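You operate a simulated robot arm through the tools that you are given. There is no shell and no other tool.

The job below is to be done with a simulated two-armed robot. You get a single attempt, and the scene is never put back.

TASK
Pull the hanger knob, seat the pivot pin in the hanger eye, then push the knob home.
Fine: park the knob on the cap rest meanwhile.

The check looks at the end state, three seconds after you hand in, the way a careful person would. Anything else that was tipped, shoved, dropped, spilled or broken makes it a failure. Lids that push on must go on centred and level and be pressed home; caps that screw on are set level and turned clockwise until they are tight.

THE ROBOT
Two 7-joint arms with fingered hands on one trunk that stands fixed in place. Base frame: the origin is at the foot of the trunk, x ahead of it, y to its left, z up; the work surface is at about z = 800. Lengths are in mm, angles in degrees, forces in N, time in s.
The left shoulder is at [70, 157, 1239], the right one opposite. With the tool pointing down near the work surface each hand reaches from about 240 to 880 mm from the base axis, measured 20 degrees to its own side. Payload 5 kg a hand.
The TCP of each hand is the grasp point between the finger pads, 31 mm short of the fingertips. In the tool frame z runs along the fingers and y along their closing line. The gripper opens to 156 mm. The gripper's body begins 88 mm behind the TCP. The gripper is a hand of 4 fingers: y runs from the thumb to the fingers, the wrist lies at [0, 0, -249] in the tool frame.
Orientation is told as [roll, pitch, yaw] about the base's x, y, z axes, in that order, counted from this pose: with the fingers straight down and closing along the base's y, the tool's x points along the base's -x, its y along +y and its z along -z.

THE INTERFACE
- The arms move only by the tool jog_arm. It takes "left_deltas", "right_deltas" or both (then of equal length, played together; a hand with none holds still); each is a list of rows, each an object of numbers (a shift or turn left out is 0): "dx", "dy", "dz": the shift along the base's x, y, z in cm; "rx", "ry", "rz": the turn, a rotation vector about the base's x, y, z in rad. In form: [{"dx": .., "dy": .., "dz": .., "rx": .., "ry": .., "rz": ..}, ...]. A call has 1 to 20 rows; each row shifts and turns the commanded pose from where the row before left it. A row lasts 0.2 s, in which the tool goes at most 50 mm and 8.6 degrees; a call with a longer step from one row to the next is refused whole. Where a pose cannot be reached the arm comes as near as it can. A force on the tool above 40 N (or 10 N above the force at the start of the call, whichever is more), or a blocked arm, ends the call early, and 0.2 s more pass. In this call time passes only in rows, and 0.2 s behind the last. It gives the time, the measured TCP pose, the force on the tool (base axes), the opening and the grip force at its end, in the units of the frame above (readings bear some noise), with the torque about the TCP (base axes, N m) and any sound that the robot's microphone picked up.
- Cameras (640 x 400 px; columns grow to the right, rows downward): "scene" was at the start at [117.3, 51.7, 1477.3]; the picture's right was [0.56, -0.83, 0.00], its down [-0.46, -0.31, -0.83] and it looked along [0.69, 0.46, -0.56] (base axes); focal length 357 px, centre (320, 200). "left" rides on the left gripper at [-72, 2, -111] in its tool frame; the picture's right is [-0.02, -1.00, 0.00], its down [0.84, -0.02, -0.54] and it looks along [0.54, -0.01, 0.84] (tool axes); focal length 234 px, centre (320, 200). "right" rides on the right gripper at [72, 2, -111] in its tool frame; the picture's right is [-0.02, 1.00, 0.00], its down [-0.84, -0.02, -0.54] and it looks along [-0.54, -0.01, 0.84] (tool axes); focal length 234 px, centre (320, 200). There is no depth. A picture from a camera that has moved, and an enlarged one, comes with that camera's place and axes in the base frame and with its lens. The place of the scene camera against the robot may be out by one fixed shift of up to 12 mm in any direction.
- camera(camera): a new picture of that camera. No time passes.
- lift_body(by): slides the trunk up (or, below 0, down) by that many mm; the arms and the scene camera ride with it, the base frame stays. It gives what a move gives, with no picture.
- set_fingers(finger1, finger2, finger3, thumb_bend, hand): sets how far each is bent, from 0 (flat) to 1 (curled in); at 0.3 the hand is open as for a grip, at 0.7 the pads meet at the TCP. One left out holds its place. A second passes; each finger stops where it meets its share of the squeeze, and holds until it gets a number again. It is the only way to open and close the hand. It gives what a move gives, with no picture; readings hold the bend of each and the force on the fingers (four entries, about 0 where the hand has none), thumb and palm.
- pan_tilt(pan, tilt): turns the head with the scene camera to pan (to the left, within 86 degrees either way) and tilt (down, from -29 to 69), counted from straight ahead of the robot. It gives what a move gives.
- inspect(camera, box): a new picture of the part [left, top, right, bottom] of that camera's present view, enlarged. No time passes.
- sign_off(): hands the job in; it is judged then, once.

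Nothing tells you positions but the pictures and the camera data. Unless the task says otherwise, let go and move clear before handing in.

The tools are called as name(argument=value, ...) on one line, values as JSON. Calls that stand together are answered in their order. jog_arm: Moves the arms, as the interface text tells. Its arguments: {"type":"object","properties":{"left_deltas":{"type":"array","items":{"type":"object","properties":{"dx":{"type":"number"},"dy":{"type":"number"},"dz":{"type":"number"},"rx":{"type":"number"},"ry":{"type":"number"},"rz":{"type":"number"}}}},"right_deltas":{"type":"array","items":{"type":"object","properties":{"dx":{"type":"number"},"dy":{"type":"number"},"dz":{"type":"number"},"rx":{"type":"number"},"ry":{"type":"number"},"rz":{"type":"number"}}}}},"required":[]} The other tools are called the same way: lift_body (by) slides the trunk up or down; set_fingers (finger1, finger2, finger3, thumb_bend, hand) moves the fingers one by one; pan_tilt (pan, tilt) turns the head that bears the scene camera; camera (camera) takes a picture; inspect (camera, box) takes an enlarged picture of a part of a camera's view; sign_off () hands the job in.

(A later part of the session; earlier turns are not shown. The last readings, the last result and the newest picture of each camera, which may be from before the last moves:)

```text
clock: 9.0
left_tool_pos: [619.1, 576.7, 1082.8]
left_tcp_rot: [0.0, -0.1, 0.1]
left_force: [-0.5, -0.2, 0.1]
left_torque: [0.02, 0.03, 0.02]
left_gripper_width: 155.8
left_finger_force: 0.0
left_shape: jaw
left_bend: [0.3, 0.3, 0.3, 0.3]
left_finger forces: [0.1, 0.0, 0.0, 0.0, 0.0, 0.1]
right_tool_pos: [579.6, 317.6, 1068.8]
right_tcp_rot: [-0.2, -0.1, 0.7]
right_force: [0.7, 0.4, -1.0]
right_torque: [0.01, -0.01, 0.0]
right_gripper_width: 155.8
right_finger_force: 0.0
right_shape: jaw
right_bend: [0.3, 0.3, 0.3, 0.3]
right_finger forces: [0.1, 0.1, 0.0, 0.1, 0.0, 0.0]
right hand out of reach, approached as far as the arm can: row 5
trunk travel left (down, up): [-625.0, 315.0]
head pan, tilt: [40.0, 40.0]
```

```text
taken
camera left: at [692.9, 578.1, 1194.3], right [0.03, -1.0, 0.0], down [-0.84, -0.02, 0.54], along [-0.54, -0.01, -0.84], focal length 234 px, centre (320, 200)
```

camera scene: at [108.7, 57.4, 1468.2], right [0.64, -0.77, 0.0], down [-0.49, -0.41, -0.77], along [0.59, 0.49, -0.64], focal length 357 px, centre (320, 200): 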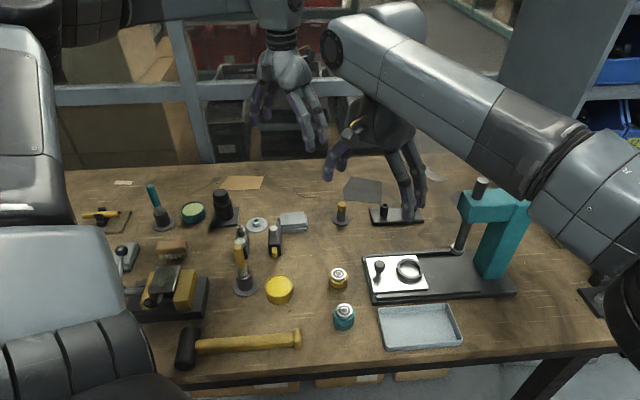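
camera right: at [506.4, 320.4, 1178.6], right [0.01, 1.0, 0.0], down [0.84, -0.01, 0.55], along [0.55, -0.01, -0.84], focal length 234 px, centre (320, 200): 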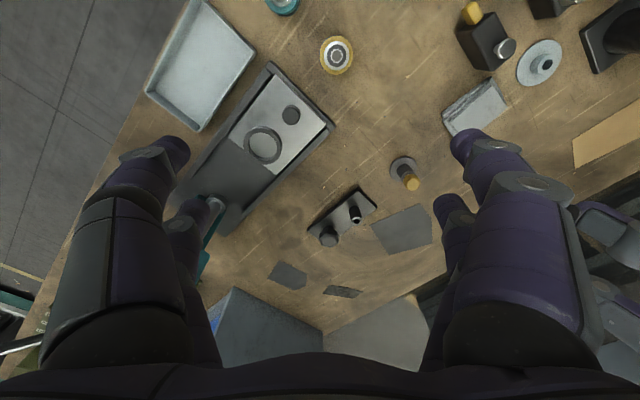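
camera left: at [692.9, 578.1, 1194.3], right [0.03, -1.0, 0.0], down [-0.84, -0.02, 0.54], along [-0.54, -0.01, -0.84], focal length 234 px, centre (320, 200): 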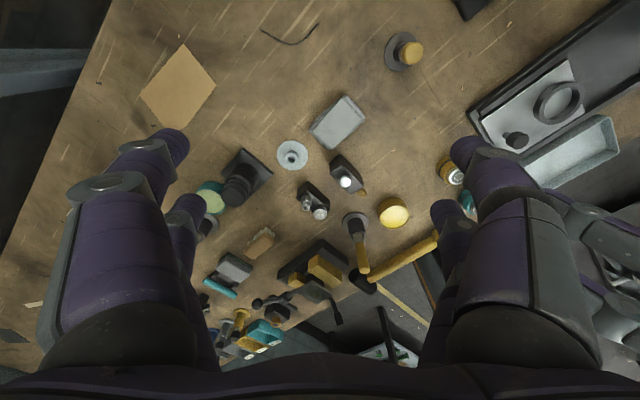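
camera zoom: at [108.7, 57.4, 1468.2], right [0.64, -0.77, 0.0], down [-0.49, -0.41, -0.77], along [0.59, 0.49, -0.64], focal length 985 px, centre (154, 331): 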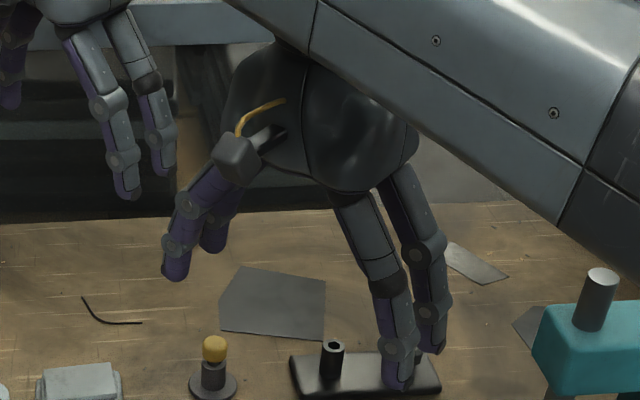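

The hand shows two digits per side, so I'll bend them one at a time in free air to learn which is which and where the pads close.

set_fingers(hand="left", finger1=0.65)

camera(camera="left")

set_fingers(hand="left", finger1=0.3, thumb_bend=0.65)

camera(camera="left")

set_fingers(hand="left", finger3=0.65, thumb_bend=0.3)

camera(camera="left")

```text
clock: 10.0
left_tool_pos: [619.3, 575.1, 1082.9]
left_tcp_rot: [0.0, 0.0, 0.1]
left_force: [-0.8, 0.7, 0.5]
left_torque: [0.0, 0.03, -0.01]
left_gripper_width: 92.0
left_finger_force: 0.1
left_shape: fingers
left_bend: [0.65, 0.3, 0.3, 0.3]
left_finger forces: [0.0, 0.0, 0.0, 0.0, 0.0, 0.0]
right_tool_pos: [578.9, 318.0, 1067.1]
right_tcp_rot: [-0.2, 0.1, 0.7]
right_force: [0.2, 0.0, 0.4]
right_torque: [-0.04, 0.02, 0.03]
right_gripper_width: 155.9
right_finger_force: 0.1
right_shape: jaw
right_bend: [0.3, 0.3, 0.3, 0.3]
right_finger forces: [0.0, 0.1, 0.1, 0.0, 0.0, 0.0]
trunk travel left (down, up): [-625.0, 315.0]
head pan, tilt: [40.0, 40.0]
```

```text
taken
camera left: at [693.5, 578.0, 1194.0], right [0.03, -1.0, 0.0], down [-0.84, -0.02, 0.54], along [-0.54, -0.01, -0.84], focal length 234 px, centre (320, 200)
```

left: 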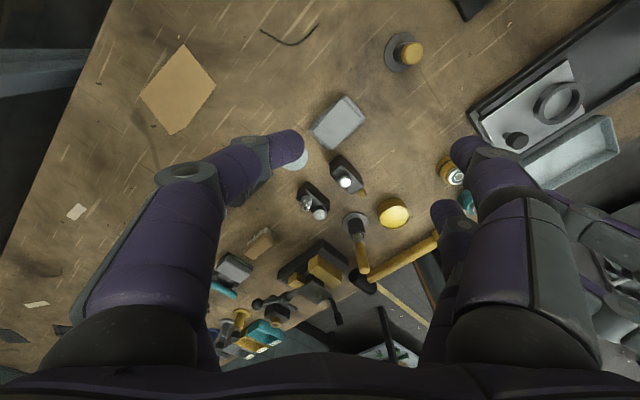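

```text
clock: 11.0
left_tool_pos: [621.4, 576.2, 1082.4]
left_tcp_rot: [0.1, 0.0, 0.0]
left_force: [0.2, -0.1, 0.0]
left_torque: [0.0, 0.01, 0.02]
left_gripper_width: 91.0
left_finger_force: 0.1
left_shape: fingers
left_bend: [0.3, 0.3, 0.3, 0.65]
left_finger forces: [0.1, 0.1, 0.0, 0.1, 0.0, 0.0]
right_tool_pos: [577.6, 318.5, 1069.4]
right_tcp_rot: [-0.2, 0.0, 0.8]
right_force: [-0.1, 0.2, 0.1]
right_torque: [-0.02, -0.03, -0.02]
right_gripper_width: 155.9
right_finger_force: 0.0
right_shape: jaw
right_bend: [0.3, 0.3, 0.3, 0.3]
right_finger forces: [0.0, 0.0, 0.1, 0.0, 0.0, 0.0]
trunk travel left (down, up): [-625.0, 315.0]
head pan, tilt: [40.0, 40.0]
```

```text
taken
camera left: at [693.3, 577.5, 1194.3], right [0.02, -1.0, 0.0], down [-0.84, -0.02, 0.54], along [-0.54, -0.01, -0.84], focal length 234 px, centre (320, 200)
```

left: 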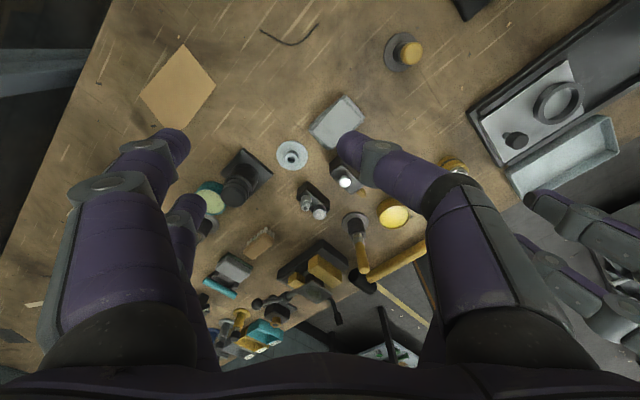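

```text
clock: 12.0
left_tool_pos: [620.5, 576.1, 1082.2]
left_tcp_rot: [-0.1, 0.0, 0.1]
left_force: [-0.1, -0.8, 0.1]
left_torque: [0.03, -0.03, 0.0]
left_gripper_width: 159.6
left_finger_force: 0.1
left_shape: fingers
left_bend: [0.3, 0.3, 0.65, 0.3]
left_finger forces: [0.0, 0.0, 0.1, 0.0, 0.1, 0.1]
right_tool_pos: [578.6, 317.9, 1068.6]
right_tcp_rot: [-0.2, 0.1, 0.7]
right_force: [0.1, 0.0, -0.3]
right_torque: [0.01, -0.02, -0.01]
right_gripper_width: 155.9
right_finger_force: 0.1
right_shape: jaw
right_bend: [0.3, 0.3, 0.3, 0.3]
right_finger forces: [0.0, 0.0, 0.1, 0.0, 0.0, 0.0]
trunk travel left (down, up): [-625.0, 315.0]
head pan, tilt: [40.0, 40.0]
```

```text
taken
camera left: at [693.4, 577.4, 1194.4], right [0.02, -1.0, 0.0], down [-0.84, -0.02, 0.54], along [-0.54, -0.01, -0.84], focal length 234 px, centre (320, 200)
```

left: 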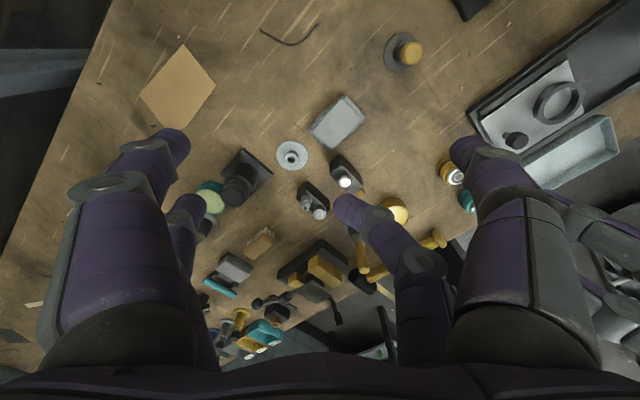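

I learned that finger1 opposes the thumb on the camera side and finger2 opposes finger3 on the far side, both about 20 mm off the centre line. Next I'll retract the right arm so it is out of the left arm's path, and reopen the left hand.

set_fingers(hand="left", finger1=0.6, finger2=0.6, finger3=0.6, thumb_bend=0.6)

camera(camera="left")

jog_arm(right_deltas=[{"dx": -1.6, "dy": -4.4, "dz": 0.5}, {"dx": -1.6, "dy": -4.4, "dz": 0.5}, {"dx": -1.6, "dy": -4.4, "dz": 0.5}, {"dx": -1.6, "dy": -4.4, "dz": 0.5}, {"dx": -1.6, "dy": -4.4, "dz": 0.5}, {"dx": -1.6, "dy": -4.4, "dz": 0.5}, {"dx": -1.6, "dy": -4.4, "dz": 0.5}])

camera(camera="scene")

```text
clock: 13.0
left_tool_pos: [621.2, 575.9, 1083.6]
left_tcp_rot: [0.1, 0.1, 0.0]
left_force: [0.1, -0.5, 0.3]
left_torque: [0.01, 0.03, -0.01]
left_gripper_width: 41.9
left_finger_force: 0.2
left_shape: fingers
left_bend: [0.6, 0.6, 0.6, 0.6]
left_finger forces: [0.0, 0.1, 0.0, 0.0, 0.0, 0.0]
right_tool_pos: [578.1, 318.6, 1067.2]
right_tcp_rot: [-0.2, 0.1, 0.7]
right_force: [-0.1, 1.2, 0.5]
right_torque: [0.0, 0.0, 0.0]
right_gripper_width: 155.9
right_finger_force: 0.0
right_shape: jaw
right_bend: [0.3, 0.3, 0.3, 0.3]
right_finger forces: [0.1, 0.1, 0.0, 0.1, 0.0, 0.0]
trunk travel left (down, up): [-625.0, 315.0]
head pan, tilt: [40.0, 40.0]
```

```text
taken
camera left: at [693.4, 577.5, 1194.3], right [0.02, -1.0, 0.0], down [-0.84, -0.02, 0.54], along [-0.54, -0.01, -0.84], focal length 234 px, centre (320, 200)
```

left: 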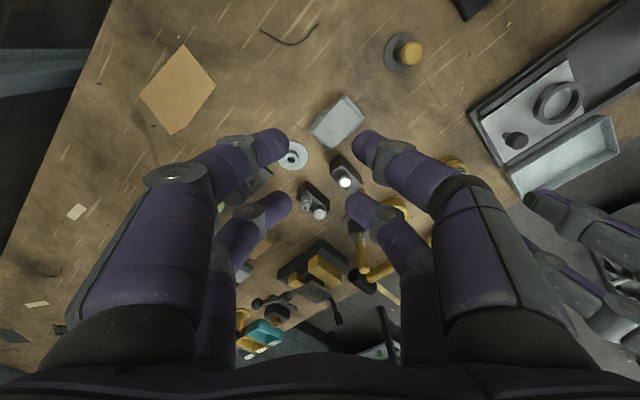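

```text
clock: 14.6
left_tool_pos: [620.2, 573.2, 1085.6]
left_tcp_rot: [0.0, -0.1, 0.0]
left_force: [0.6, 0.6, -0.2]
left_torque: [0.0, -0.01, -0.01]
left_gripper_width: 42.4
left_finger_force: 0.1
left_shape: fingers
left_bend: [0.6, 0.6, 0.6, 0.6]
left_finger forces: [0.0, 0.0, 0.1, 0.0, 0.1, 0.0]
right_tool_pos: [464.6, 13.1, 1112.8]
right_tcp_rot: [0.1, 0.0, 0.0]
right_force: [-0.5, -0.6, 0.0]
right_torque: [0.02, -0.03, -0.02]
right_gripper_width: 155.8
right_finger_force: 0.0
right_shape: jaw
right_bend: [0.3, 0.3, 0.3, 0.3]
right_finger forces: [0.0, 0.1, 0.1, 0.0, 0.0, 0.0]
trunk travel left (down, up): [-625.0, 315.0]
head pan, tilt: [40.0, 40.0]
```

```text
taken
camera scene: at [108.0, 53.8, 1468.3], right [0.64, -0.77, 0.0], down [-0.49, -0.41, -0.77], along [0.59, 0.49, -0.64], focal length 357 px, centre (320, 200)
```

scene: 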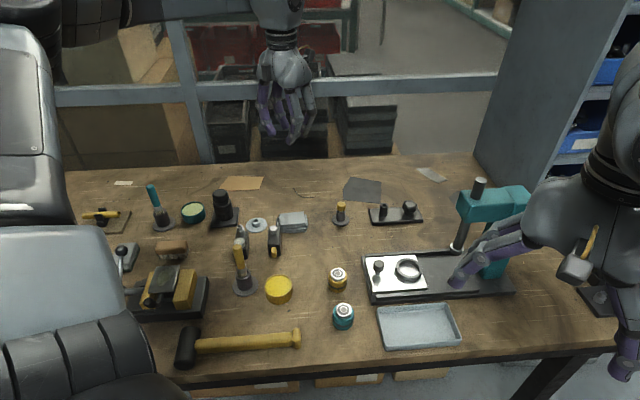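

The right arm is clear. I'll turn the left hand -43° in yaw so its fingers close across the plate (keeping them off the tube), and carry it over the knob at a safe height.

jog_arm(left_deltas=[{"dx": 2.5, "dy": -3.0, "rz": -0.107}, {"dx": 2.5, "dy": -3.0, "rz": -0.107}, {"dx": 2.5, "dy": -3.0, "rz": -0.107}, {"dx": 2.5, "dy": -3.0, "rz": -0.107}, {"dx": 2.5, "dy": -3.0, "rz": -0.107}, {"dx": 2.5, "dy": -3.0, "rz": -0.107}, {"dx": 2.5, "dy": -3.0, "rz": -0.107}])

set_fingers(hand="left", finger1=0.3, finger2=0.3, finger3=0.3, thumb_bend=0.3)

camera(camera="left")

camera(camera="scene")

```text
clock: 16.2
left_tool_pos: [784.5, 363.6, 1084.4]
left_tcp_rot: [0.1, -0.1, -42.8]
left_force: [-0.5, -1.2, -0.4]
left_torque: [0.01, 0.03, -0.02]
left_gripper_width: 41.7
left_finger_force: 0.2
left_shape: fingers
left_bend: [0.6, 0.6, 0.6, 0.6]
left_finger forces: [0.0, 0.1, 0.1, 0.0, 0.0, 0.1]
left hand out of reach, approached as far as the arm can: row 7
right_tool_pos: [465.3, 15.2, 1110.9]
right_tcp_rot: [0.0, 0.1, 0.1]
right_force: [-0.2, -0.4, 0.4]
right_torque: [0.03, 0.05, -0.03]
right_gripper_width: 155.8
right_finger_force: 0.1
right_shape: jaw
right_bend: [0.3, 0.3, 0.3, 0.3]
right_finger forces: [0.1, 0.0, 0.0, 0.1, 0.0, 0.0]
trunk travel left (down, up): [-625.0, 315.0]
head pan, tilt: [40.0, 40.0]
```

```text
clock: 17.2
left_tool_pos: [784.0, 363.8, 1086.6]
left_tcp_rot: [0.1, 0.0, -42.9]
left_force: [0.5, -0.2, 0.0]
left_torque: [0.0, 0.03, 0.03]
left_gripper_width: 159.4
left_finger_force: 0.2
left_shape: fingers
left_bend: [0.3, 0.3, 0.3, 0.3]
left_finger forces: [0.1, 0.0, 0.0, 0.0, 0.1, 0.1]
right_tool_pos: [466.9, 15.1, 1111.2]
right_tcp_rot: [-0.1, 0.1, 0.0]
right_force: [0.5, 0.2, 0.0]
right_torque: [0.03, 0.0, 0.0]
right_gripper_width: 155.9
right_finger_force: 0.1
right_shape: jaw
right_bend: [0.3, 0.3, 0.3, 0.3]
right_finger forces: [0.1, 0.1, 0.0, 0.0, 0.0, 0.0]
trunk travel left (down, up): [-625.0, 315.0]
head pan, tilt: [40.0, 40.0]
```

```text
taken
camera left: at [838.8, 315.7, 1197.9], right [-0.66, -0.75, 0.0], down [-0.63, 0.56, 0.54], along [-0.41, 0.36, -0.84], focal length 234 px, centre (320, 200)
```

left: 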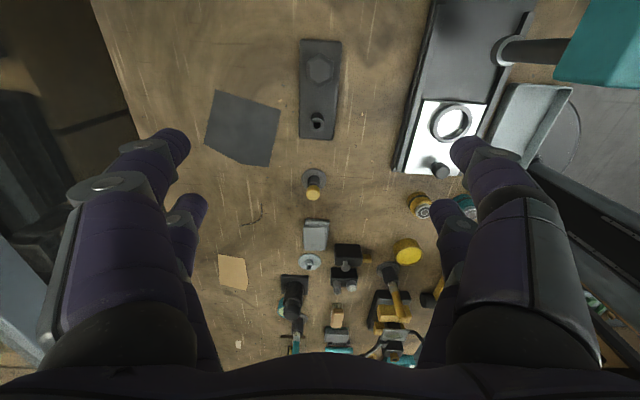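

```text
taken
camera scene: at [109.6, 56.5, 1468.1], right [0.64, -0.77, 0.0], down [-0.49, -0.41, -0.77], along [0.59, 0.49, -0.64], focal length 357 px, centre (320, 200)
```

scene: 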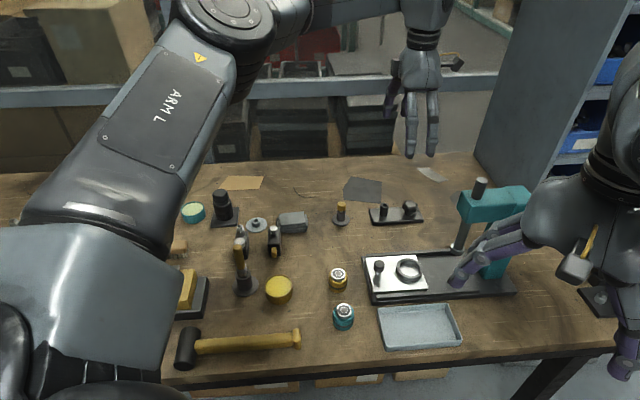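

The left hand is above the plate and at the limit of its reach at this height; it should reach farther when lower. I'll zoom the left camera on the plate to triangulate before descending.

inspect(camera="left", box=[280, 30, 360, 145])

inspect(camera="left", box=[290, 155, 340, 210])

inspect(camera="left", box=[280, 210, 380, 300])

```text
3.48 times, centred on (320, 88) of left
camera zoom: at [838.8, 315.7, 1197.9], right [-0.66, -0.75, 0.0], down [-0.63, 0.56, 0.54], along [-0.41, 0.36, -0.84], focal length 814 px, centre (320, 591)
```

zoom: 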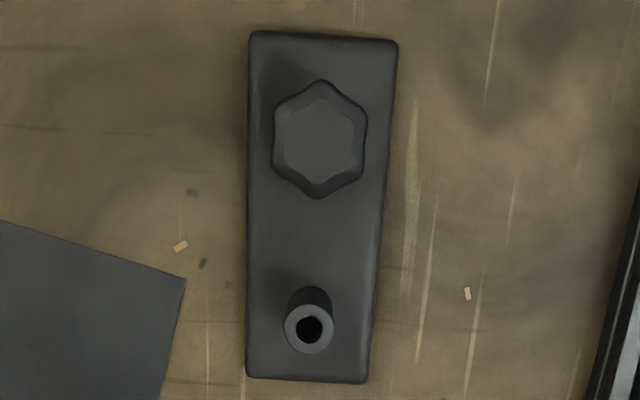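

```text
7.27 times, centred on (315, 182) of left
camera zoom: at [838.8, 315.7, 1197.9], right [-0.66, -0.75, 0.0], down [-0.63, 0.56, 0.54], along [-0.41, 0.36, -0.84], focal length 1703 px, centre (356, 327)
```

zoom: 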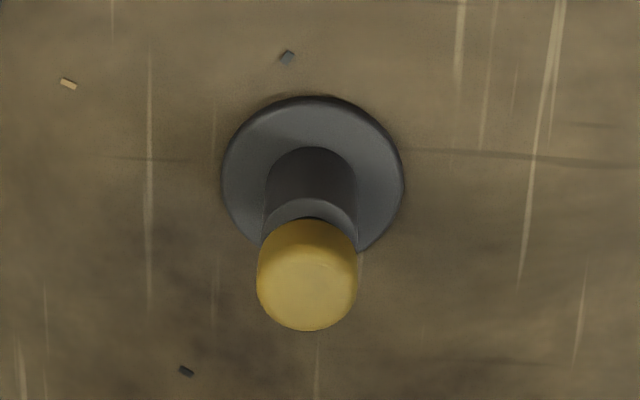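

```text
4.44 times, centred on (330, 255) of left
camera zoom: at [838.8, 315.7, 1197.9], right [-0.66, -0.75, 0.0], down [-0.63, 0.56, 0.54], along [-0.41, 0.36, -0.84], focal length 1041 px, centre (276, -44)
```

zoom: 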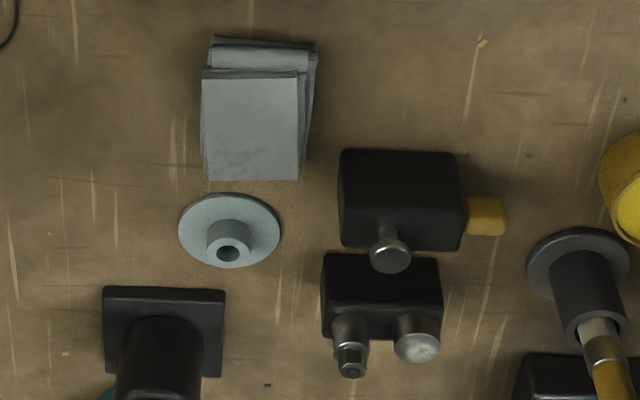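

Triangulation gives: knob centre (820, 333) with its top at z ≈ 842, eye tube (771, 384) with its top at 843, pin head (688.5, 465) with its top at 853.6, and cap rest hole (528, 626) at z 816. I'll descend partway and centre over the knob with the fingers wide open.

jog_arm(left_deltas=[{"dz": -4.0}, {"dz": -4.0}, {"dx": 0.9, "dy": -0.8, "dz": -3.5}, {"dx": 0.9, "dy": -0.8, "dz": -2.0}, {"dx": 0.9, "dy": -0.7}, {"dx": 0.9, "dy": -0.7}])

camera(camera="left")

camera(camera="scene")

```text
clock: 18.6
left_tool_pos: [761.2, 341.6, 964.0]
left_tcp_rot: [0.1, -0.1, -42.8]
left_force: [-0.6, 0.1, 0.0]
left_torque: [0.02, -0.01, 0.02]
left_gripper_width: 159.6
left_finger_force: 0.1
left_shape: fingers
left_bend: [0.3, 0.3, 0.3, 0.3]
left_finger forces: [0.0, 0.0, 0.0, 0.0, 0.1, 0.0]
left hand out of reach, approached as far as the arm can: row 1, 2, 3, 4, 5, 6
right_tool_pos: [464.7, 15.9, 1111.8]
right_tcp_rot: [0.0, 0.0, 0.1]
right_force: [0.5, 0.2, 0.1]
right_torque: [-0.01, -0.01, 0.02]
right_gripper_width: 156.0
right_finger_force: 0.0
right_shape: jaw
right_bend: [0.3, 0.3, 0.3, 0.3]
right_finger forces: [0.1, 0.0, 0.0, 0.0, 0.1, 0.1]
trunk travel left (down, up): [-625.0, 315.0]
head pan, tilt: [40.0, 40.0]
```

```text
taken
camera left: at [816.5, 294.8, 1076.7], right [-0.66, -0.75, 0.0], down [-0.63, 0.56, 0.54], along [-0.41, 0.36, -0.84], focal length 234 px, centre (320, 200)
```

left: 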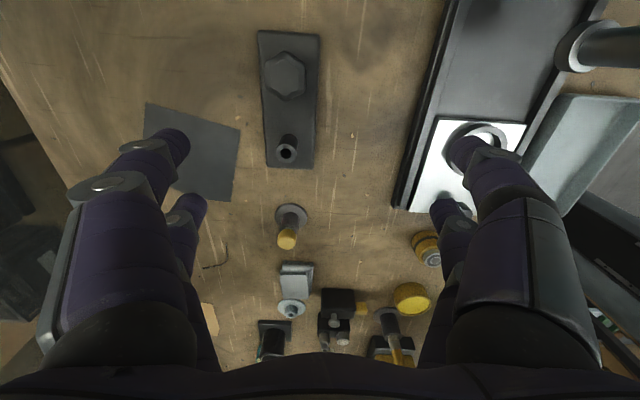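

```text
taken
camera scene: at [109.1, 56.3, 1468.1], right [0.64, -0.77, 0.0], down [-0.49, -0.41, -0.77], along [0.59, 0.49, -0.64], focal length 357 px, centre (320, 200)
```

scene: 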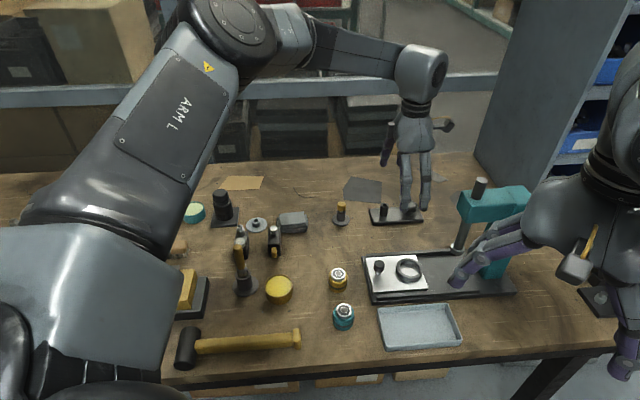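

The hand stopped short at (761, 342, 964) even though the orientation held, so a joint limit at this yaw seems to be in the way. I'll turn the yaw back toward 0 here and retry the reach.

jog_arm(left_deltas=[{"rz": 0.125}, {"rz": 0.125}, {"rz": 0.125}, {"rz": 0.125}, {"rz": 0.125}, {"rz": 0.123}])

jog_arm(left_deltas=[{"dx": 1.0}, {"dx": 1.0}, {"dx": 1.0}])

```text
clock: 20.0
left_tool_pos: [761.9, 341.9, 965.7]
left_tcp_rot: [0.0, -0.1, 0.1]
left_force: [-0.1, 0.8, -0.2]
left_torque: [0.02, -0.01, 0.01]
left_gripper_width: 159.9
left_finger_force: 0.1
left_shape: fingers
left_bend: [0.3, 0.3, 0.3, 0.3]
left_finger forces: [0.0, 0.1, 0.1, 0.0, 0.0, 0.0]
right_tool_pos: [466.2, 15.3, 1111.6]
right_tcp_rot: [0.0, 0.0, 0.0]
right_force: [0.3, 0.0, 0.3]
right_torque: [0.01, 0.01, -0.02]
right_gripper_width: 155.7
right_finger_force: 0.0
right_shape: jaw
right_bend: [0.3, 0.3, 0.3, 0.3]
right_finger forces: [0.0, 0.0, 0.0, 0.0, 0.0, 0.0]
trunk travel left (down, up): [-625.0, 315.0]
head pan, tilt: [40.0, 40.0]
```

```text
clock: 20.8
left_tool_pos: [765.4, 345.8, 973.0]
left_tcp_rot: [-0.1, -0.1, 0.0]
left_force: [-0.3, 0.5, 0.6]
left_torque: [-0.01, 0.01, -0.03]
left_gripper_width: 159.7
left_finger_force: 0.0
left_shape: fingers
left_bend: [0.3, 0.3, 0.3, 0.3]
left_finger forces: [0.0, 0.1, 0.1, 0.1, 0.0, 0.0]
left hand out of reach, approached as far as the arm can: row 1, 2, 3
right_tool_pos: [466.0, 16.1, 1111.6]
right_tcp_rot: [0.0, 0.0, 0.0]
right_force: [-0.7, -0.3, -0.1]
right_torque: [0.05, 0.01, 0.0]
right_gripper_width: 156.3
right_finger_force: 0.1
right_shape: jaw
right_bend: [0.3, 0.3, 0.3, 0.3]
right_finger forces: [0.0, 0.0, 0.0, 0.0, 0.0, 0.0]
trunk travel left (down, up): [-625.0, 315.0]
head pan, tilt: [40.0, 40.0]
```

The elbow is bent and raised, and it looks like the wrist-pitch limit is what stops the hand. Raising the trunk makes the forearm slope down more and should give enough reach, so I'll raise it 150 mm.

lift_body(by=150)

jog_arm(left_deltas=[{"dx": -2.0, "dy": -0.2, "dz": -3.5}, {"dx": -2.0, "dy": -0.2, "dz": -3.5}, {"dx": -1.0, "dz": -4.0}, {"dz": -4.0}, {"dx": 1.5, "dz": -3.0}, {"dx": 1.5}, {"dx": 2.0}, {"dx": 2.0}])

camera(camera="scene")

```text
clock: 22.5
left_tool_pos: [765.3, 348.5, 1123.8]
left_tcp_rot: [0.1, -0.2, 0.0]
left_force: [0.0, -0.2, -0.3]
left_torque: [0.01, 0.01, -0.05]
left_gripper_width: 159.7
left_finger_force: 0.1
left_shape: fingers
left_bend: [0.3, 0.3, 0.3, 0.3]
left_finger forces: [0.1, 0.1, 0.0, 0.1, 0.0, 0.0]
right_tool_pos: [465.7, 14.8, 1262.4]
right_tcp_rot: [0.0, 0.0, 0.1]
right_force: [-0.5, 0.7, -0.6]
right_torque: [0.01, -0.01, -0.02]
right_gripper_width: 155.8
right_finger_force: 0.1
right_shape: jaw
right_bend: [0.3, 0.3, 0.3, 0.3]
right_finger forces: [0.0, 0.0, 0.1, 0.0, 0.0, 0.0]
trunk travel left (down, up): [-775.0, 165.0]
head pan, tilt: [40.0, 40.0]
```

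```text
clock: 24.3
left_tool_pos: [709.4, 357.7, 998.6]
left_tcp_rot: [-0.1, -0.3, 0.0]
left_force: [-0.5, -0.7, -0.1]
left_torque: [-0.02, -0.01, 0.02]
left_gripper_width: 159.9
left_finger_force: 0.0
left_shape: fingers
left_bend: [0.3, 0.3, 0.3, 0.3]
left_finger forces: [0.0, 0.0, 0.0, 0.0, 0.1, 0.0]
left hand out of reach, approached as far as the arm can: row 4, 5, 6, 7, 8
right_tool_pos: [465.5, 15.6, 1261.8]
right_tcp_rot: [0.0, -0.1, 0.1]
right_force: [-0.1, -0.4, -0.3]
right_torque: [0.0, 0.0, 0.03]
right_gripper_width: 155.9
right_finger_force: 0.1
right_shape: jaw
right_bend: [0.3, 0.3, 0.3, 0.3]
right_finger forces: [0.0, 0.0, 0.1, 0.0, 0.2, 0.0]
trunk travel left (down, up): [-775.0, 165.0]
head pan, tilt: [40.0, 40.0]
```

```text
taken
camera scene: at [108.9, 56.8, 1618.1], right [0.64, -0.77, 0.0], down [-0.49, -0.41, -0.77], along [0.59, 0.49, -0.64], focal length 357 px, centre (320, 200)
```

scene: 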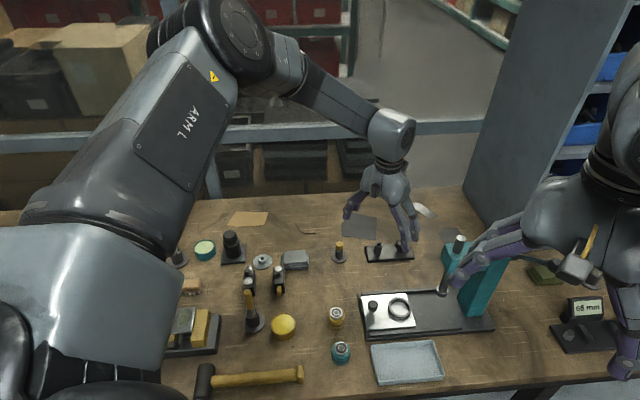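

Raising the trunk made things worse: the reach grows when the wrist is higher relative to the shoulder. So I'll lower the trunk instead, first raising both hands so nothing comes near the bench.

jog_arm(left_deltas=[{"dx": -1.0, "dz": 4.5}, {"dx": -1.0, "dz": 4.5}, {"dx": -1.0, "dz": 4.5}, {"dx": -1.0, "dz": 4.5}], right_deltas=[{"dx": -0.5, "dy": -3.0, "dz": 0.5}, {"dx": -0.5, "dy": -3.0, "dz": 0.5}, {"dx": -0.5, "dy": -3.0, "dz": 0.5}, {"dx": -0.5, "dy": -3.0, "dz": 0.5}])

lift_body(by=-200)

jog_arm(left_deltas=[{"dz": 4.5}, {"dz": 4.5}, {"dz": 4.5}, {"dz": 4.5}], right_deltas=[{"dz": 4.5}, {"dz": 4.5}, {"dz": 4.5}, {"dz": 4.5}])

camera(camera="scene")

```text
clock: 25.3
left_tool_pos: [666.8, 357.5, 1181.8]
left_tcp_rot: [0.1, -0.2, -0.1]
left_force: [-1.4, -0.6, 0.8]
left_torque: [0.02, -0.04, -0.01]
left_gripper_width: 159.5
left_finger_force: 0.1
left_shape: fingers
left_bend: [0.3, 0.3, 0.3, 0.3]
left_finger forces: [0.1, 0.0, 0.0, 0.0, 0.0, 0.0]
right_tool_pos: [443.1, -106.6, 1284.7]
right_tcp_rot: [0.0, -0.2, 0.0]
right_force: [-0.7, -0.5, -0.3]
right_torque: [0.03, -0.05, 0.02]
right_gripper_width: 155.9
right_finger_force: 0.0
right_shape: jaw
right_bend: [0.3, 0.3, 0.3, 0.3]
right_finger forces: [0.0, 0.1, 0.0, 0.0, 0.0, 0.0]
trunk travel left (down, up): [-775.0, 165.0]
head pan, tilt: [40.0, 40.0]
```

```text
clock: 27.5
left_tool_pos: [671.6, 358.9, 979.8]
left_tcp_rot: [0.0, -0.2, 0.0]
left_force: [-0.3, -0.6, -0.1]
left_torque: [0.01, 0.02, -0.01]
left_gripper_width: 159.7
left_finger_force: 0.0
left_shape: fingers
left_bend: [0.3, 0.3, 0.3, 0.3]
left_finger forces: [0.1, 0.0, 0.0, 0.0, 0.0, 0.0]
right_tool_pos: [445.2, -104.5, 1084.1]
right_tcp_rot: [0.0, 0.0, 0.0]
right_force: [-0.9, 0.7, 0.5]
right_torque: [-0.02, -0.01, -0.02]
right_gripper_width: 156.0
right_finger_force: 0.0
right_shape: jaw
right_bend: [0.3, 0.3, 0.3, 0.3]
right_finger forces: [0.0, 0.1, 0.1, 0.1, 0.1, 0.1]
trunk travel left (down, up): [-575.0, 365.0]
head pan, tilt: [40.0, 40.0]
```

```text
clock: 28.5
left_tool_pos: [667.1, 362.1, 1159.9]
left_tcp_rot: [0.0, -0.1, -0.1]
left_force: [-0.8, 0.5, -0.5]
left_torque: [0.02, -0.01, -0.01]
left_gripper_width: 159.6
left_finger_force: 0.0
left_shape: fingers
left_bend: [0.3, 0.3, 0.3, 0.3]
left_finger forces: [0.0, 0.1, 0.0, 0.0, 0.0, 0.0]
right_tool_pos: [442.4, -103.4, 1264.9]
right_tcp_rot: [0.1, -0.1, 0.0]
right_force: [-0.6, -0.7, -0.4]
right_torque: [-0.03, -0.05, -0.01]
right_gripper_width: 156.0
right_finger_force: 0.0
right_shape: jaw
right_bend: [0.3, 0.3, 0.3, 0.3]
right_finger forces: [0.0, 0.1, 0.1, 0.0, 0.0, 0.0]
trunk travel left (down, up): [-575.0, 365.0]
head pan, tilt: [40.0, 40.0]
```

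```text
taken
camera scene: at [106.4, 56.5, 1418.2], right [0.64, -0.77, 0.0], down [-0.49, -0.41, -0.77], along [0.59, 0.49, -0.64], focal length 357 px, centre (320, 200)
```

scene: 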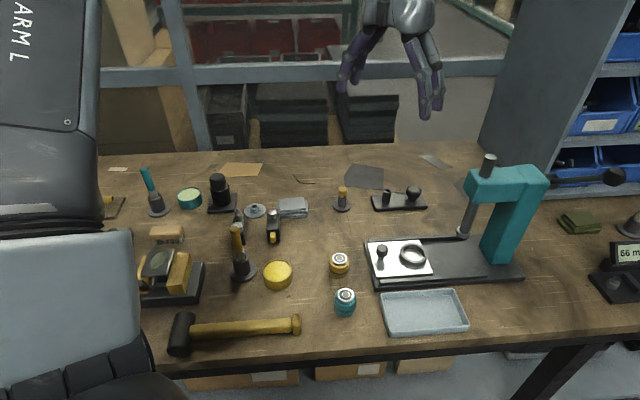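

lift_body(by=-200)

jog_arm(left_deltas=[{"dx": 3.0, "dy": -0.3}, {"dx": 3.0, "dy": -0.3}, {"dx": 3.0, "dy": -0.3}, {"dx": 3.0, "dy": -0.5}, {"dx": 3.0, "dy": -0.5}])

camera(camera="scene")

```text
clock: 30.6
left_tool_pos: [669.0, 360.7, 958.9]
left_tcp_rot: [0.0, -0.1, 0.0]
left_force: [-0.6, 0.6, 0.5]
left_torque: [-0.02, 0.01, -0.01]
left_gripper_width: 159.7
left_finger_force: 0.0
left_shape: fingers
left_bend: [0.3, 0.3, 0.3, 0.3]
left_finger forces: [0.0, 0.0, 0.0, 0.0, 0.1, 0.1]
right_tool_pos: [444.9, -104.1, 1064.5]
right_tcp_rot: [0.0, 0.0, 0.0]
right_force: [0.0, -0.7, 0.4]
right_torque: [0.02, 0.01, -0.03]
right_gripper_width: 156.1
right_finger_force: 0.1
right_shape: jaw
right_bend: [0.3, 0.3, 0.3, 0.3]
right_finger forces: [0.0, 0.1, 0.1, 0.0, 0.1, 0.0]
trunk travel left (down, up): [-375.0, 565.0]
head pan, tilt: [40.0, 40.0]
```

```text
clock: 31.9
left_tool_pos: [768.5, 348.2, 949.7]
left_tcp_rot: [-0.1, -0.3, 0.0]
left_force: [0.1, 0.3, 0.4]
left_torque: [-0.03, 0.0, 0.0]
left_gripper_width: 160.5
left_finger_force: 0.0
left_shape: fingers
left_bend: [0.3, 0.3, 0.3, 0.3]
left_finger forces: [0.0, 0.1, 0.0, 0.1, 0.0, 0.0]
left hand out of reach, approached as far as the arm can: row 4, 5
right_tool_pos: [444.2, -103.7, 1065.2]
right_tcp_rot: [0.1, 0.0, 0.1]
right_force: [0.1, -0.4, -0.1]
right_torque: [-0.01, 0.03, 0.0]
right_gripper_width: 155.6
right_finger_force: 0.1
right_shape: jaw
right_bend: [0.3, 0.3, 0.3, 0.3]
right_finger forces: [0.1, 0.0, 0.0, 0.0, 0.1, 0.0]
trunk travel left (down, up): [-375.0, 565.0]
head pan, tilt: [40.0, 40.0]
```

```text
taken
camera scene: at [108.5, 56.6, 1218.2], right [0.64, -0.77, 0.0], down [-0.49, -0.41, -0.77], along [0.59, 0.49, -0.64], focal length 357 px, centre (320, 200)
```

scene: 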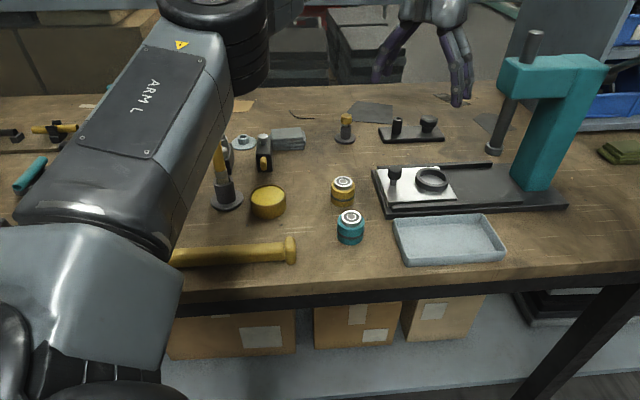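

The reach is best around this trunk height but is still short for a vertical hand. A 10° outward lean about the closing axis keeps the pads vertical and gains about 40 mm, so I'll test that with yaw -10° in free air.

jog_arm(left_deltas=[{"rz": -0.0875}, {"rz": -0.0875}, {"rx": -0.01515, "ry": -0.086}, {"rx": -0.01515, "ry": -0.086}])

jog_arm(left_deltas=[{"dx": 1.5, "dy": -0.4}, {"dx": 1.5, "dy": -0.4}, {"dx": 1.0, "dy": -0.3}, {"dx": 1.1, "dy": -0.4}])

```text
clock: 32.9
left_tool_pos: [768.6, 348.7, 947.6]
left_tcp_rot: [0.1, -10.1, -10.1]
left_force: [-0.5, -0.4, 0.2]
left_torque: [0.01, -0.02, 0.0]
left_gripper_width: 160.6
left_finger_force: 0.1
left_shape: fingers
left_bend: [0.3, 0.3, 0.3, 0.3]
left_finger forces: [0.0, 0.0, 0.0, 0.0, 0.1, 0.0]
right_tool_pos: [445.0, -104.3, 1065.9]
right_tcp_rot: [-0.1, 0.1, 0.0]
right_force: [0.4, 0.5, -1.0]
right_torque: [0.0, 0.04, -0.02]
right_gripper_width: 155.9
right_finger_force: 0.1
right_shape: jaw
right_bend: [0.3, 0.3, 0.3, 0.3]
right_finger forces: [0.0, 0.1, 0.0, 0.0, 0.1, 0.0]
trunk travel left (down, up): [-375.0, 565.0]
head pan, tilt: [40.0, 40.0]
```

```text
clock: 33.9
left_tool_pos: [813.7, 334.3, 948.1]
left_tcp_rot: [0.0, -10.2, -10.1]
left_force: [0.3, -0.8, 0.2]
left_torque: [0.02, -0.02, 0.04]
left_gripper_width: 160.6
left_finger_force: 0.1
left_shape: fingers
left_bend: [0.3, 0.3, 0.3, 0.3]
left_finger forces: [0.0, 0.0, 0.0, 0.1, 0.1, 0.1]
left hand out of reach, approached as far as the arm can: row 4
right_tool_pos: [444.7, -103.9, 1064.1]
right_tcp_rot: [0.1, -0.1, -0.1]
right_force: [0.3, -0.7, -1.0]
right_torque: [0.02, -0.01, 0.0]
right_gripper_width: 155.8
right_finger_force: 0.1
right_shape: jaw
right_bend: [0.3, 0.3, 0.3, 0.3]
right_finger forces: [0.0, 0.0, 0.1, 0.0, 0.0, 0.1]
trunk travel left (down, up): [-375.0, 565.0]
head pan, tilt: [40.0, 40.0]
```

The lean works: the hand is now at (814, 334, 948) with pads still vertical. I'll set a ~65 mm opening and check the view before descending.

set_fingers(hand="left", finger1=0.53, finger2=0.53, finger3=0.53, thumb_bend=0.53)

jog_arm(left_deltas=[{"dz": -2.0}, {"dz": -1.5}])

camera(camera="left")

pan_tilt(pan=24, tilt=25)

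camera(camera="scene")

```text
clock: 34.9
left_tool_pos: [813.8, 333.8, 948.5]
left_tcp_rot: [-0.2, -10.4, -10.0]
left_force: [0.6, 0.4, 0.1]
left_torque: [0.02, -0.04, -0.01]
left_gripper_width: 69.7
left_finger_force: 0.0
left_shape: fingers
left_bend: [0.53, 0.53, 0.53, 0.53]
left_finger forces: [0.0, 0.0, 0.0, 0.0, 0.1, 0.0]
right_tool_pos: [446.0, -102.9, 1065.3]
right_tcp_rot: [0.0, 0.0, 0.0]
right_force: [0.4, 0.6, 0.4]
right_torque: [-0.02, 0.0, -0.02]
right_gripper_width: 155.9
right_finger_force: 0.1
right_shape: jaw
right_bend: [0.3, 0.3, 0.3, 0.3]
right_finger forces: [0.0, 0.1, 0.0, 0.1, 0.0, 0.1]
trunk travel left (down, up): [-375.0, 565.0]
head pan, tilt: [40.0, 40.0]
```

```text
clock: 35.5
left_tool_pos: [814.7, 335.4, 913.5]
left_tcp_rot: [0.0, -10.2, -10.0]
left_force: [-0.1, 0.4, 0.0]
left_torque: [-0.03, -0.01, 0.03]
left_gripper_width: 69.6
left_finger_force: 0.0
left_shape: fingers
left_bend: [0.53, 0.53, 0.53, 0.53]
left_finger forces: [0.1, 0.0, 0.0, 0.1, 0.1, 0.1]
right_tool_pos: [445.3, -103.3, 1066.5]
right_tcp_rot: [-0.1, 0.0, 0.0]
right_force: [1.1, -0.1, -0.5]
right_torque: [-0.01, 0.0, -0.01]
right_gripper_width: 155.8
right_finger_force: 0.1
right_shape: jaw
right_bend: [0.3, 0.3, 0.3, 0.3]
right_finger forces: [0.1, 0.0, 0.0, 0.1, 0.1, 0.0]
trunk travel left (down, up): [-375.0, 565.0]
head pan, tilt: [40.0, 40.0]
```

```text
taken
camera left: at [866.8, 327.4, 1035.7], right [-0.15, -0.99, 0.0], down [-0.91, 0.14, 0.39], along [-0.38, 0.05, -0.92], focal length 234 px, centre (320, 200)
```

left: 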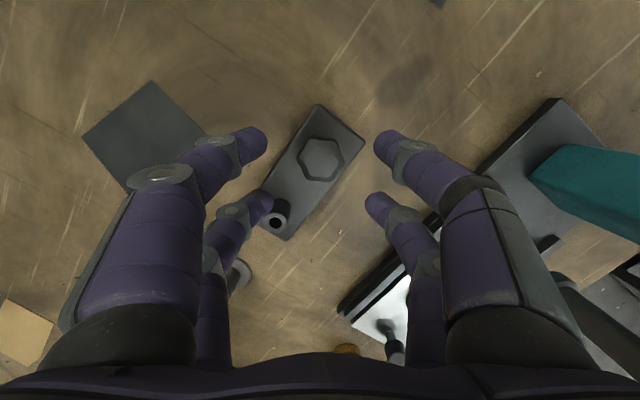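

```text
clock: 36.2
left_tool_pos: [815.2, 334.8, 912.6]
left_tcp_rot: [0.1, -10.1, -10.1]
left_force: [0.0, 1.2, 0.6]
left_torque: [0.04, 0.04, 0.03]
left_gripper_width: 69.5
left_finger_force: 0.0
left_shape: fingers
left_bend: [0.53, 0.53, 0.53, 0.53]
left_finger forces: [0.1, 0.0, 0.0, 0.0, 0.0, 0.0]
right_tool_pos: [445.4, -103.7, 1064.7]
right_tcp_rot: [0.0, 0.0, 0.0]
right_force: [-0.2, 0.9, 0.4]
right_torque: [-0.02, 0.0, 0.0]
right_gripper_width: 155.9
right_finger_force: 0.1
right_shape: jaw
right_bend: [0.3, 0.3, 0.3, 0.3]
right_finger forces: [0.0, 0.1, 0.0, 0.1, 0.2, 0.1]
trunk travel left (down, up): [-375.0, 565.0]
head pan, tilt: [24.0, 25.0]
```

```text
taken
camera scene: at [128.0, 39.3, 1241.4], right [0.41, -0.91, 0.0], down [-0.39, -0.17, -0.91], along [0.83, 0.37, -0.42], focal length 357 px, centre (320, 200)
```

scene: 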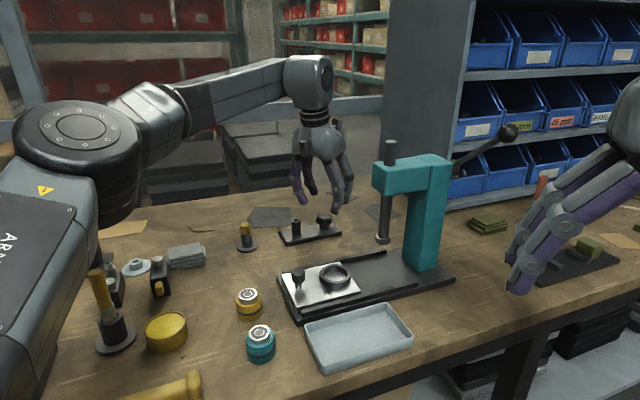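

inspect(camera="left", box=[240, 90, 400, 250])

inspect(camera="scene", box=[230, 130, 400, 260])

```text
2.50 times, centred on (320, 170) of left
camera zoom: at [866.7, 327.2, 1036.0], right [-0.15, -0.99, 0.0], down [-0.91, 0.14, 0.39], along [-0.38, 0.05, -0.92], focal length 585 px, centre (320, 275)
```

zoom: 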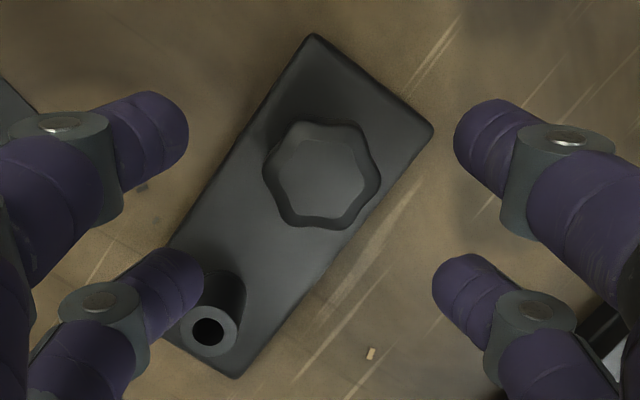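

```text
3.08 times, centred on (315, 195) of scene
camera zoom: at [128.0, 39.3, 1241.4], right [0.41, -0.91, 0.0], down [-0.39, -0.17, -0.91], along [0.83, 0.37, -0.42], focal length 1099 px, centre (335, 215)
```

zoom: 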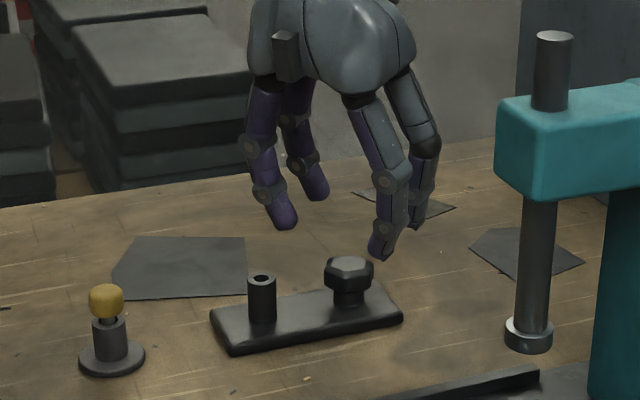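

The new view confirms the knob at (821, 334) and the tube at (771, 384). The fingers clear the tube, so I'll descend to around z 853 over the knob.

jog_arm(left_deltas=[{"dx": 0.3, "dy": -0.1, "dz": -2.0}, {"dz": -2.0}, {"dz": -1.0}, {"dz": -0.9}])

camera(camera="left")

inspect(camera="scene", box=[260, 150, 380, 260])

```text
clock: 37.2
left_tool_pos: [817.3, 331.4, 855.5]
left_tcp_rot: [-0.1, -10.5, -10.1]
left_force: [1.2, 0.1, 9.5]
left_torque: [0.48, 0.08, -0.04]
left_gripper_width: 69.3
left_finger_force: 4.6
left_shape: fingers
left_bend: [0.53, 0.52, 0.53, 0.53]
left_finger forces: [0.0, 9.2, 0.0, 0.0, 0.0, 0.0]
right_tool_pos: [444.5, -104.6, 1064.1]
right_tcp_rot: [0.0, 0.0, 0.0]
right_force: [-0.1, 0.3, -0.1]
right_torque: [-0.03, 0.0, -0.01]
right_gripper_width: 155.9
right_finger_force: 0.1
right_shape: jaw
right_bend: [0.3, 0.3, 0.3, 0.3]
right_finger forces: [0.1, 0.0, 0.1, 0.0, 0.0, 0.0]
trunk travel left (down, up): [-375.0, 565.0]
head pan, tilt: [24.0, 25.0]
```

```text
taken
camera left: at [869.5, 325.8, 978.3], right [-0.15, -0.99, 0.0], down [-0.91, 0.14, 0.38], along [-0.38, 0.05, -0.92], focal length 234 px, centre (320, 200)
```

left: 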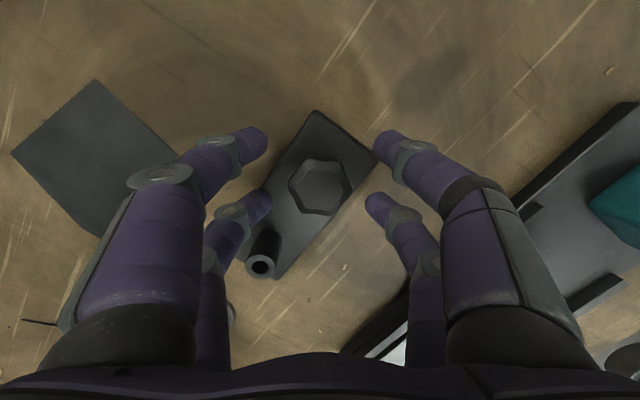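

```text
3.64 times, centred on (320, 205) of scene
camera zoom: at [126.8, 38.6, 1241.8], right [0.41, -0.91, 0.0], down [-0.39, -0.17, -0.91], along [0.83, 0.37, -0.42], focal length 1299 px, centre (320, 182)
```

zoom: 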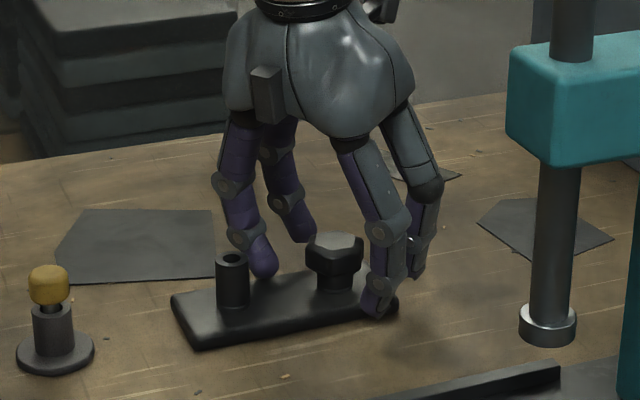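

Finger2's tip touched the plate top at TCP z ≈ 855 (9 N), so the tips hang lower than expected. I'll lift 3 mm, centre over the knob, and close gradually while watching the finger forces.

jog_arm(left_deltas=[{"dz": 0.3}, {"dy": 0.3}])

set_fingers(hand="left", finger1=0.59, finger2=0.59, finger3=0.59, thumb_bend=0.59)

camera(camera="left")

```text
clock: 37.8
left_tool_pos: [817.2, 336.0, 855.7]
left_tcp_rot: [0.0, -10.1, -10.1]
left_force: [-0.9, -1.6, 2.5]
left_torque: [0.01, 0.01, 0.06]
left_gripper_width: 69.6
left_finger_force: 1.2
left_shape: fingers
left_bend: [0.53, 0.54, 0.53, 0.53]
left_finger forces: [0.0, 2.1, 0.0, 0.0, 0.0, 0.1]
right_tool_pos: [446.5, -104.8, 1064.6]
right_tcp_rot: [0.0, 0.1, 0.1]
right_force: [0.9, 0.3, 0.5]
right_torque: [-0.01, 0.02, 0.01]
right_gripper_width: 155.6
right_finger_force: 0.1
right_shape: jaw
right_bend: [0.3, 0.3, 0.3, 0.3]
right_finger forces: [0.0, 0.0, 0.0, 0.0, 0.0, 0.0]
trunk travel left (down, up): [-375.0, 565.0]
head pan, tilt: [24.0, 25.0]
```

```text
clock: 38.8
left_tool_pos: [817.9, 335.8, 857.2]
left_tcp_rot: [-0.1, -10.1, -10.0]
left_force: [-0.7, 0.3, 0.2]
left_torque: [-0.02, 0.01, 0.02]
left_gripper_width: 46.0
left_finger_force: 0.1
left_shape: fingers
left_bend: [0.59, 0.59, 0.59, 0.59]
left_finger forces: [0.1, 0.0, 0.1, 0.0, 0.0, 0.0]
right_tool_pos: [445.0, -103.2, 1064.9]
right_tcp_rot: [0.1, 0.0, 0.1]
right_force: [0.5, 0.1, -0.6]
right_torque: [0.0, 0.01, 0.05]
right_gripper_width: 156.0
right_finger_force: 0.1
right_shape: jaw
right_bend: [0.3, 0.3, 0.3, 0.3]
right_finger forces: [0.1, 0.0, 0.0, 0.0, 0.1, 0.1]
trunk travel left (down, up): [-375.0, 565.0]
head pan, tilt: [24.0, 25.0]
```

```text
taken
camera left: at [869.6, 329.6, 978.9], right [-0.15, -0.99, 0.0], down [-0.91, 0.14, 0.39], along [-0.38, 0.05, -0.92], focal length 234 px, centre (320, 200)
```

left: 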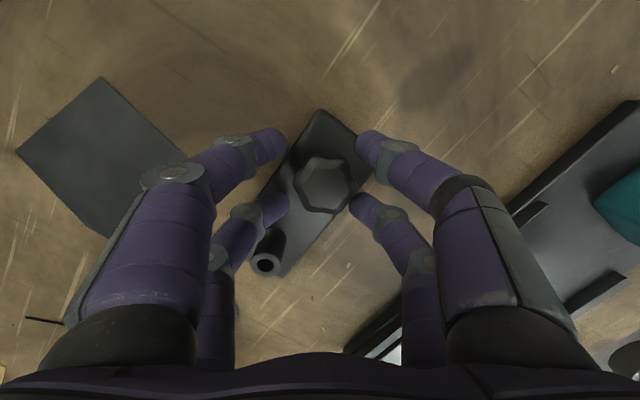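

No contact yet at 46 mm. I'll look closely at how the knob sits between the fingers before squeezing.

inspect(camera="left", box=[250, 110, 390, 280])

inspect(camera="scene", box=[270, 170, 370, 250])

```text
2.35 times, centred on (320, 195) of left
camera zoom: at [869.6, 329.6, 978.9], right [-0.15, -0.99, 0.0], down [-0.91, 0.14, 0.39], along [-0.38, 0.05, -0.92], focal length 551 px, centre (320, 212)
```

zoom: 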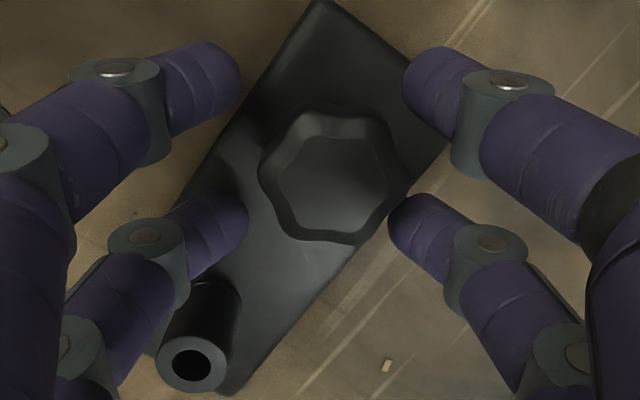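

```text
5.00 times, centred on (320, 210) of scene
camera zoom: at [128.1, 39.2, 1241.4], right [0.41, -0.91, 0.0], down [-0.39, -0.17, -0.91], along [0.83, 0.37, -0.42], focal length 1786 px, centre (320, 150)
```

zoom: 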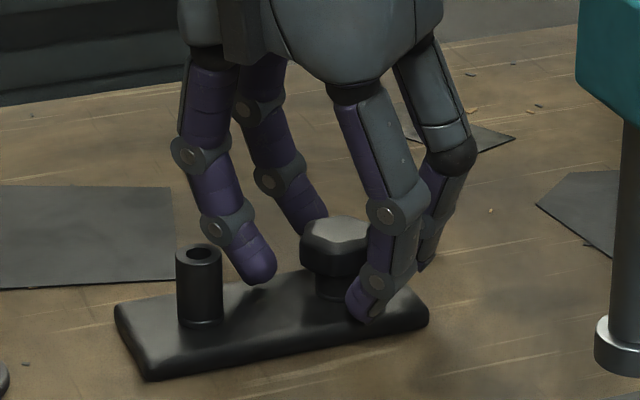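

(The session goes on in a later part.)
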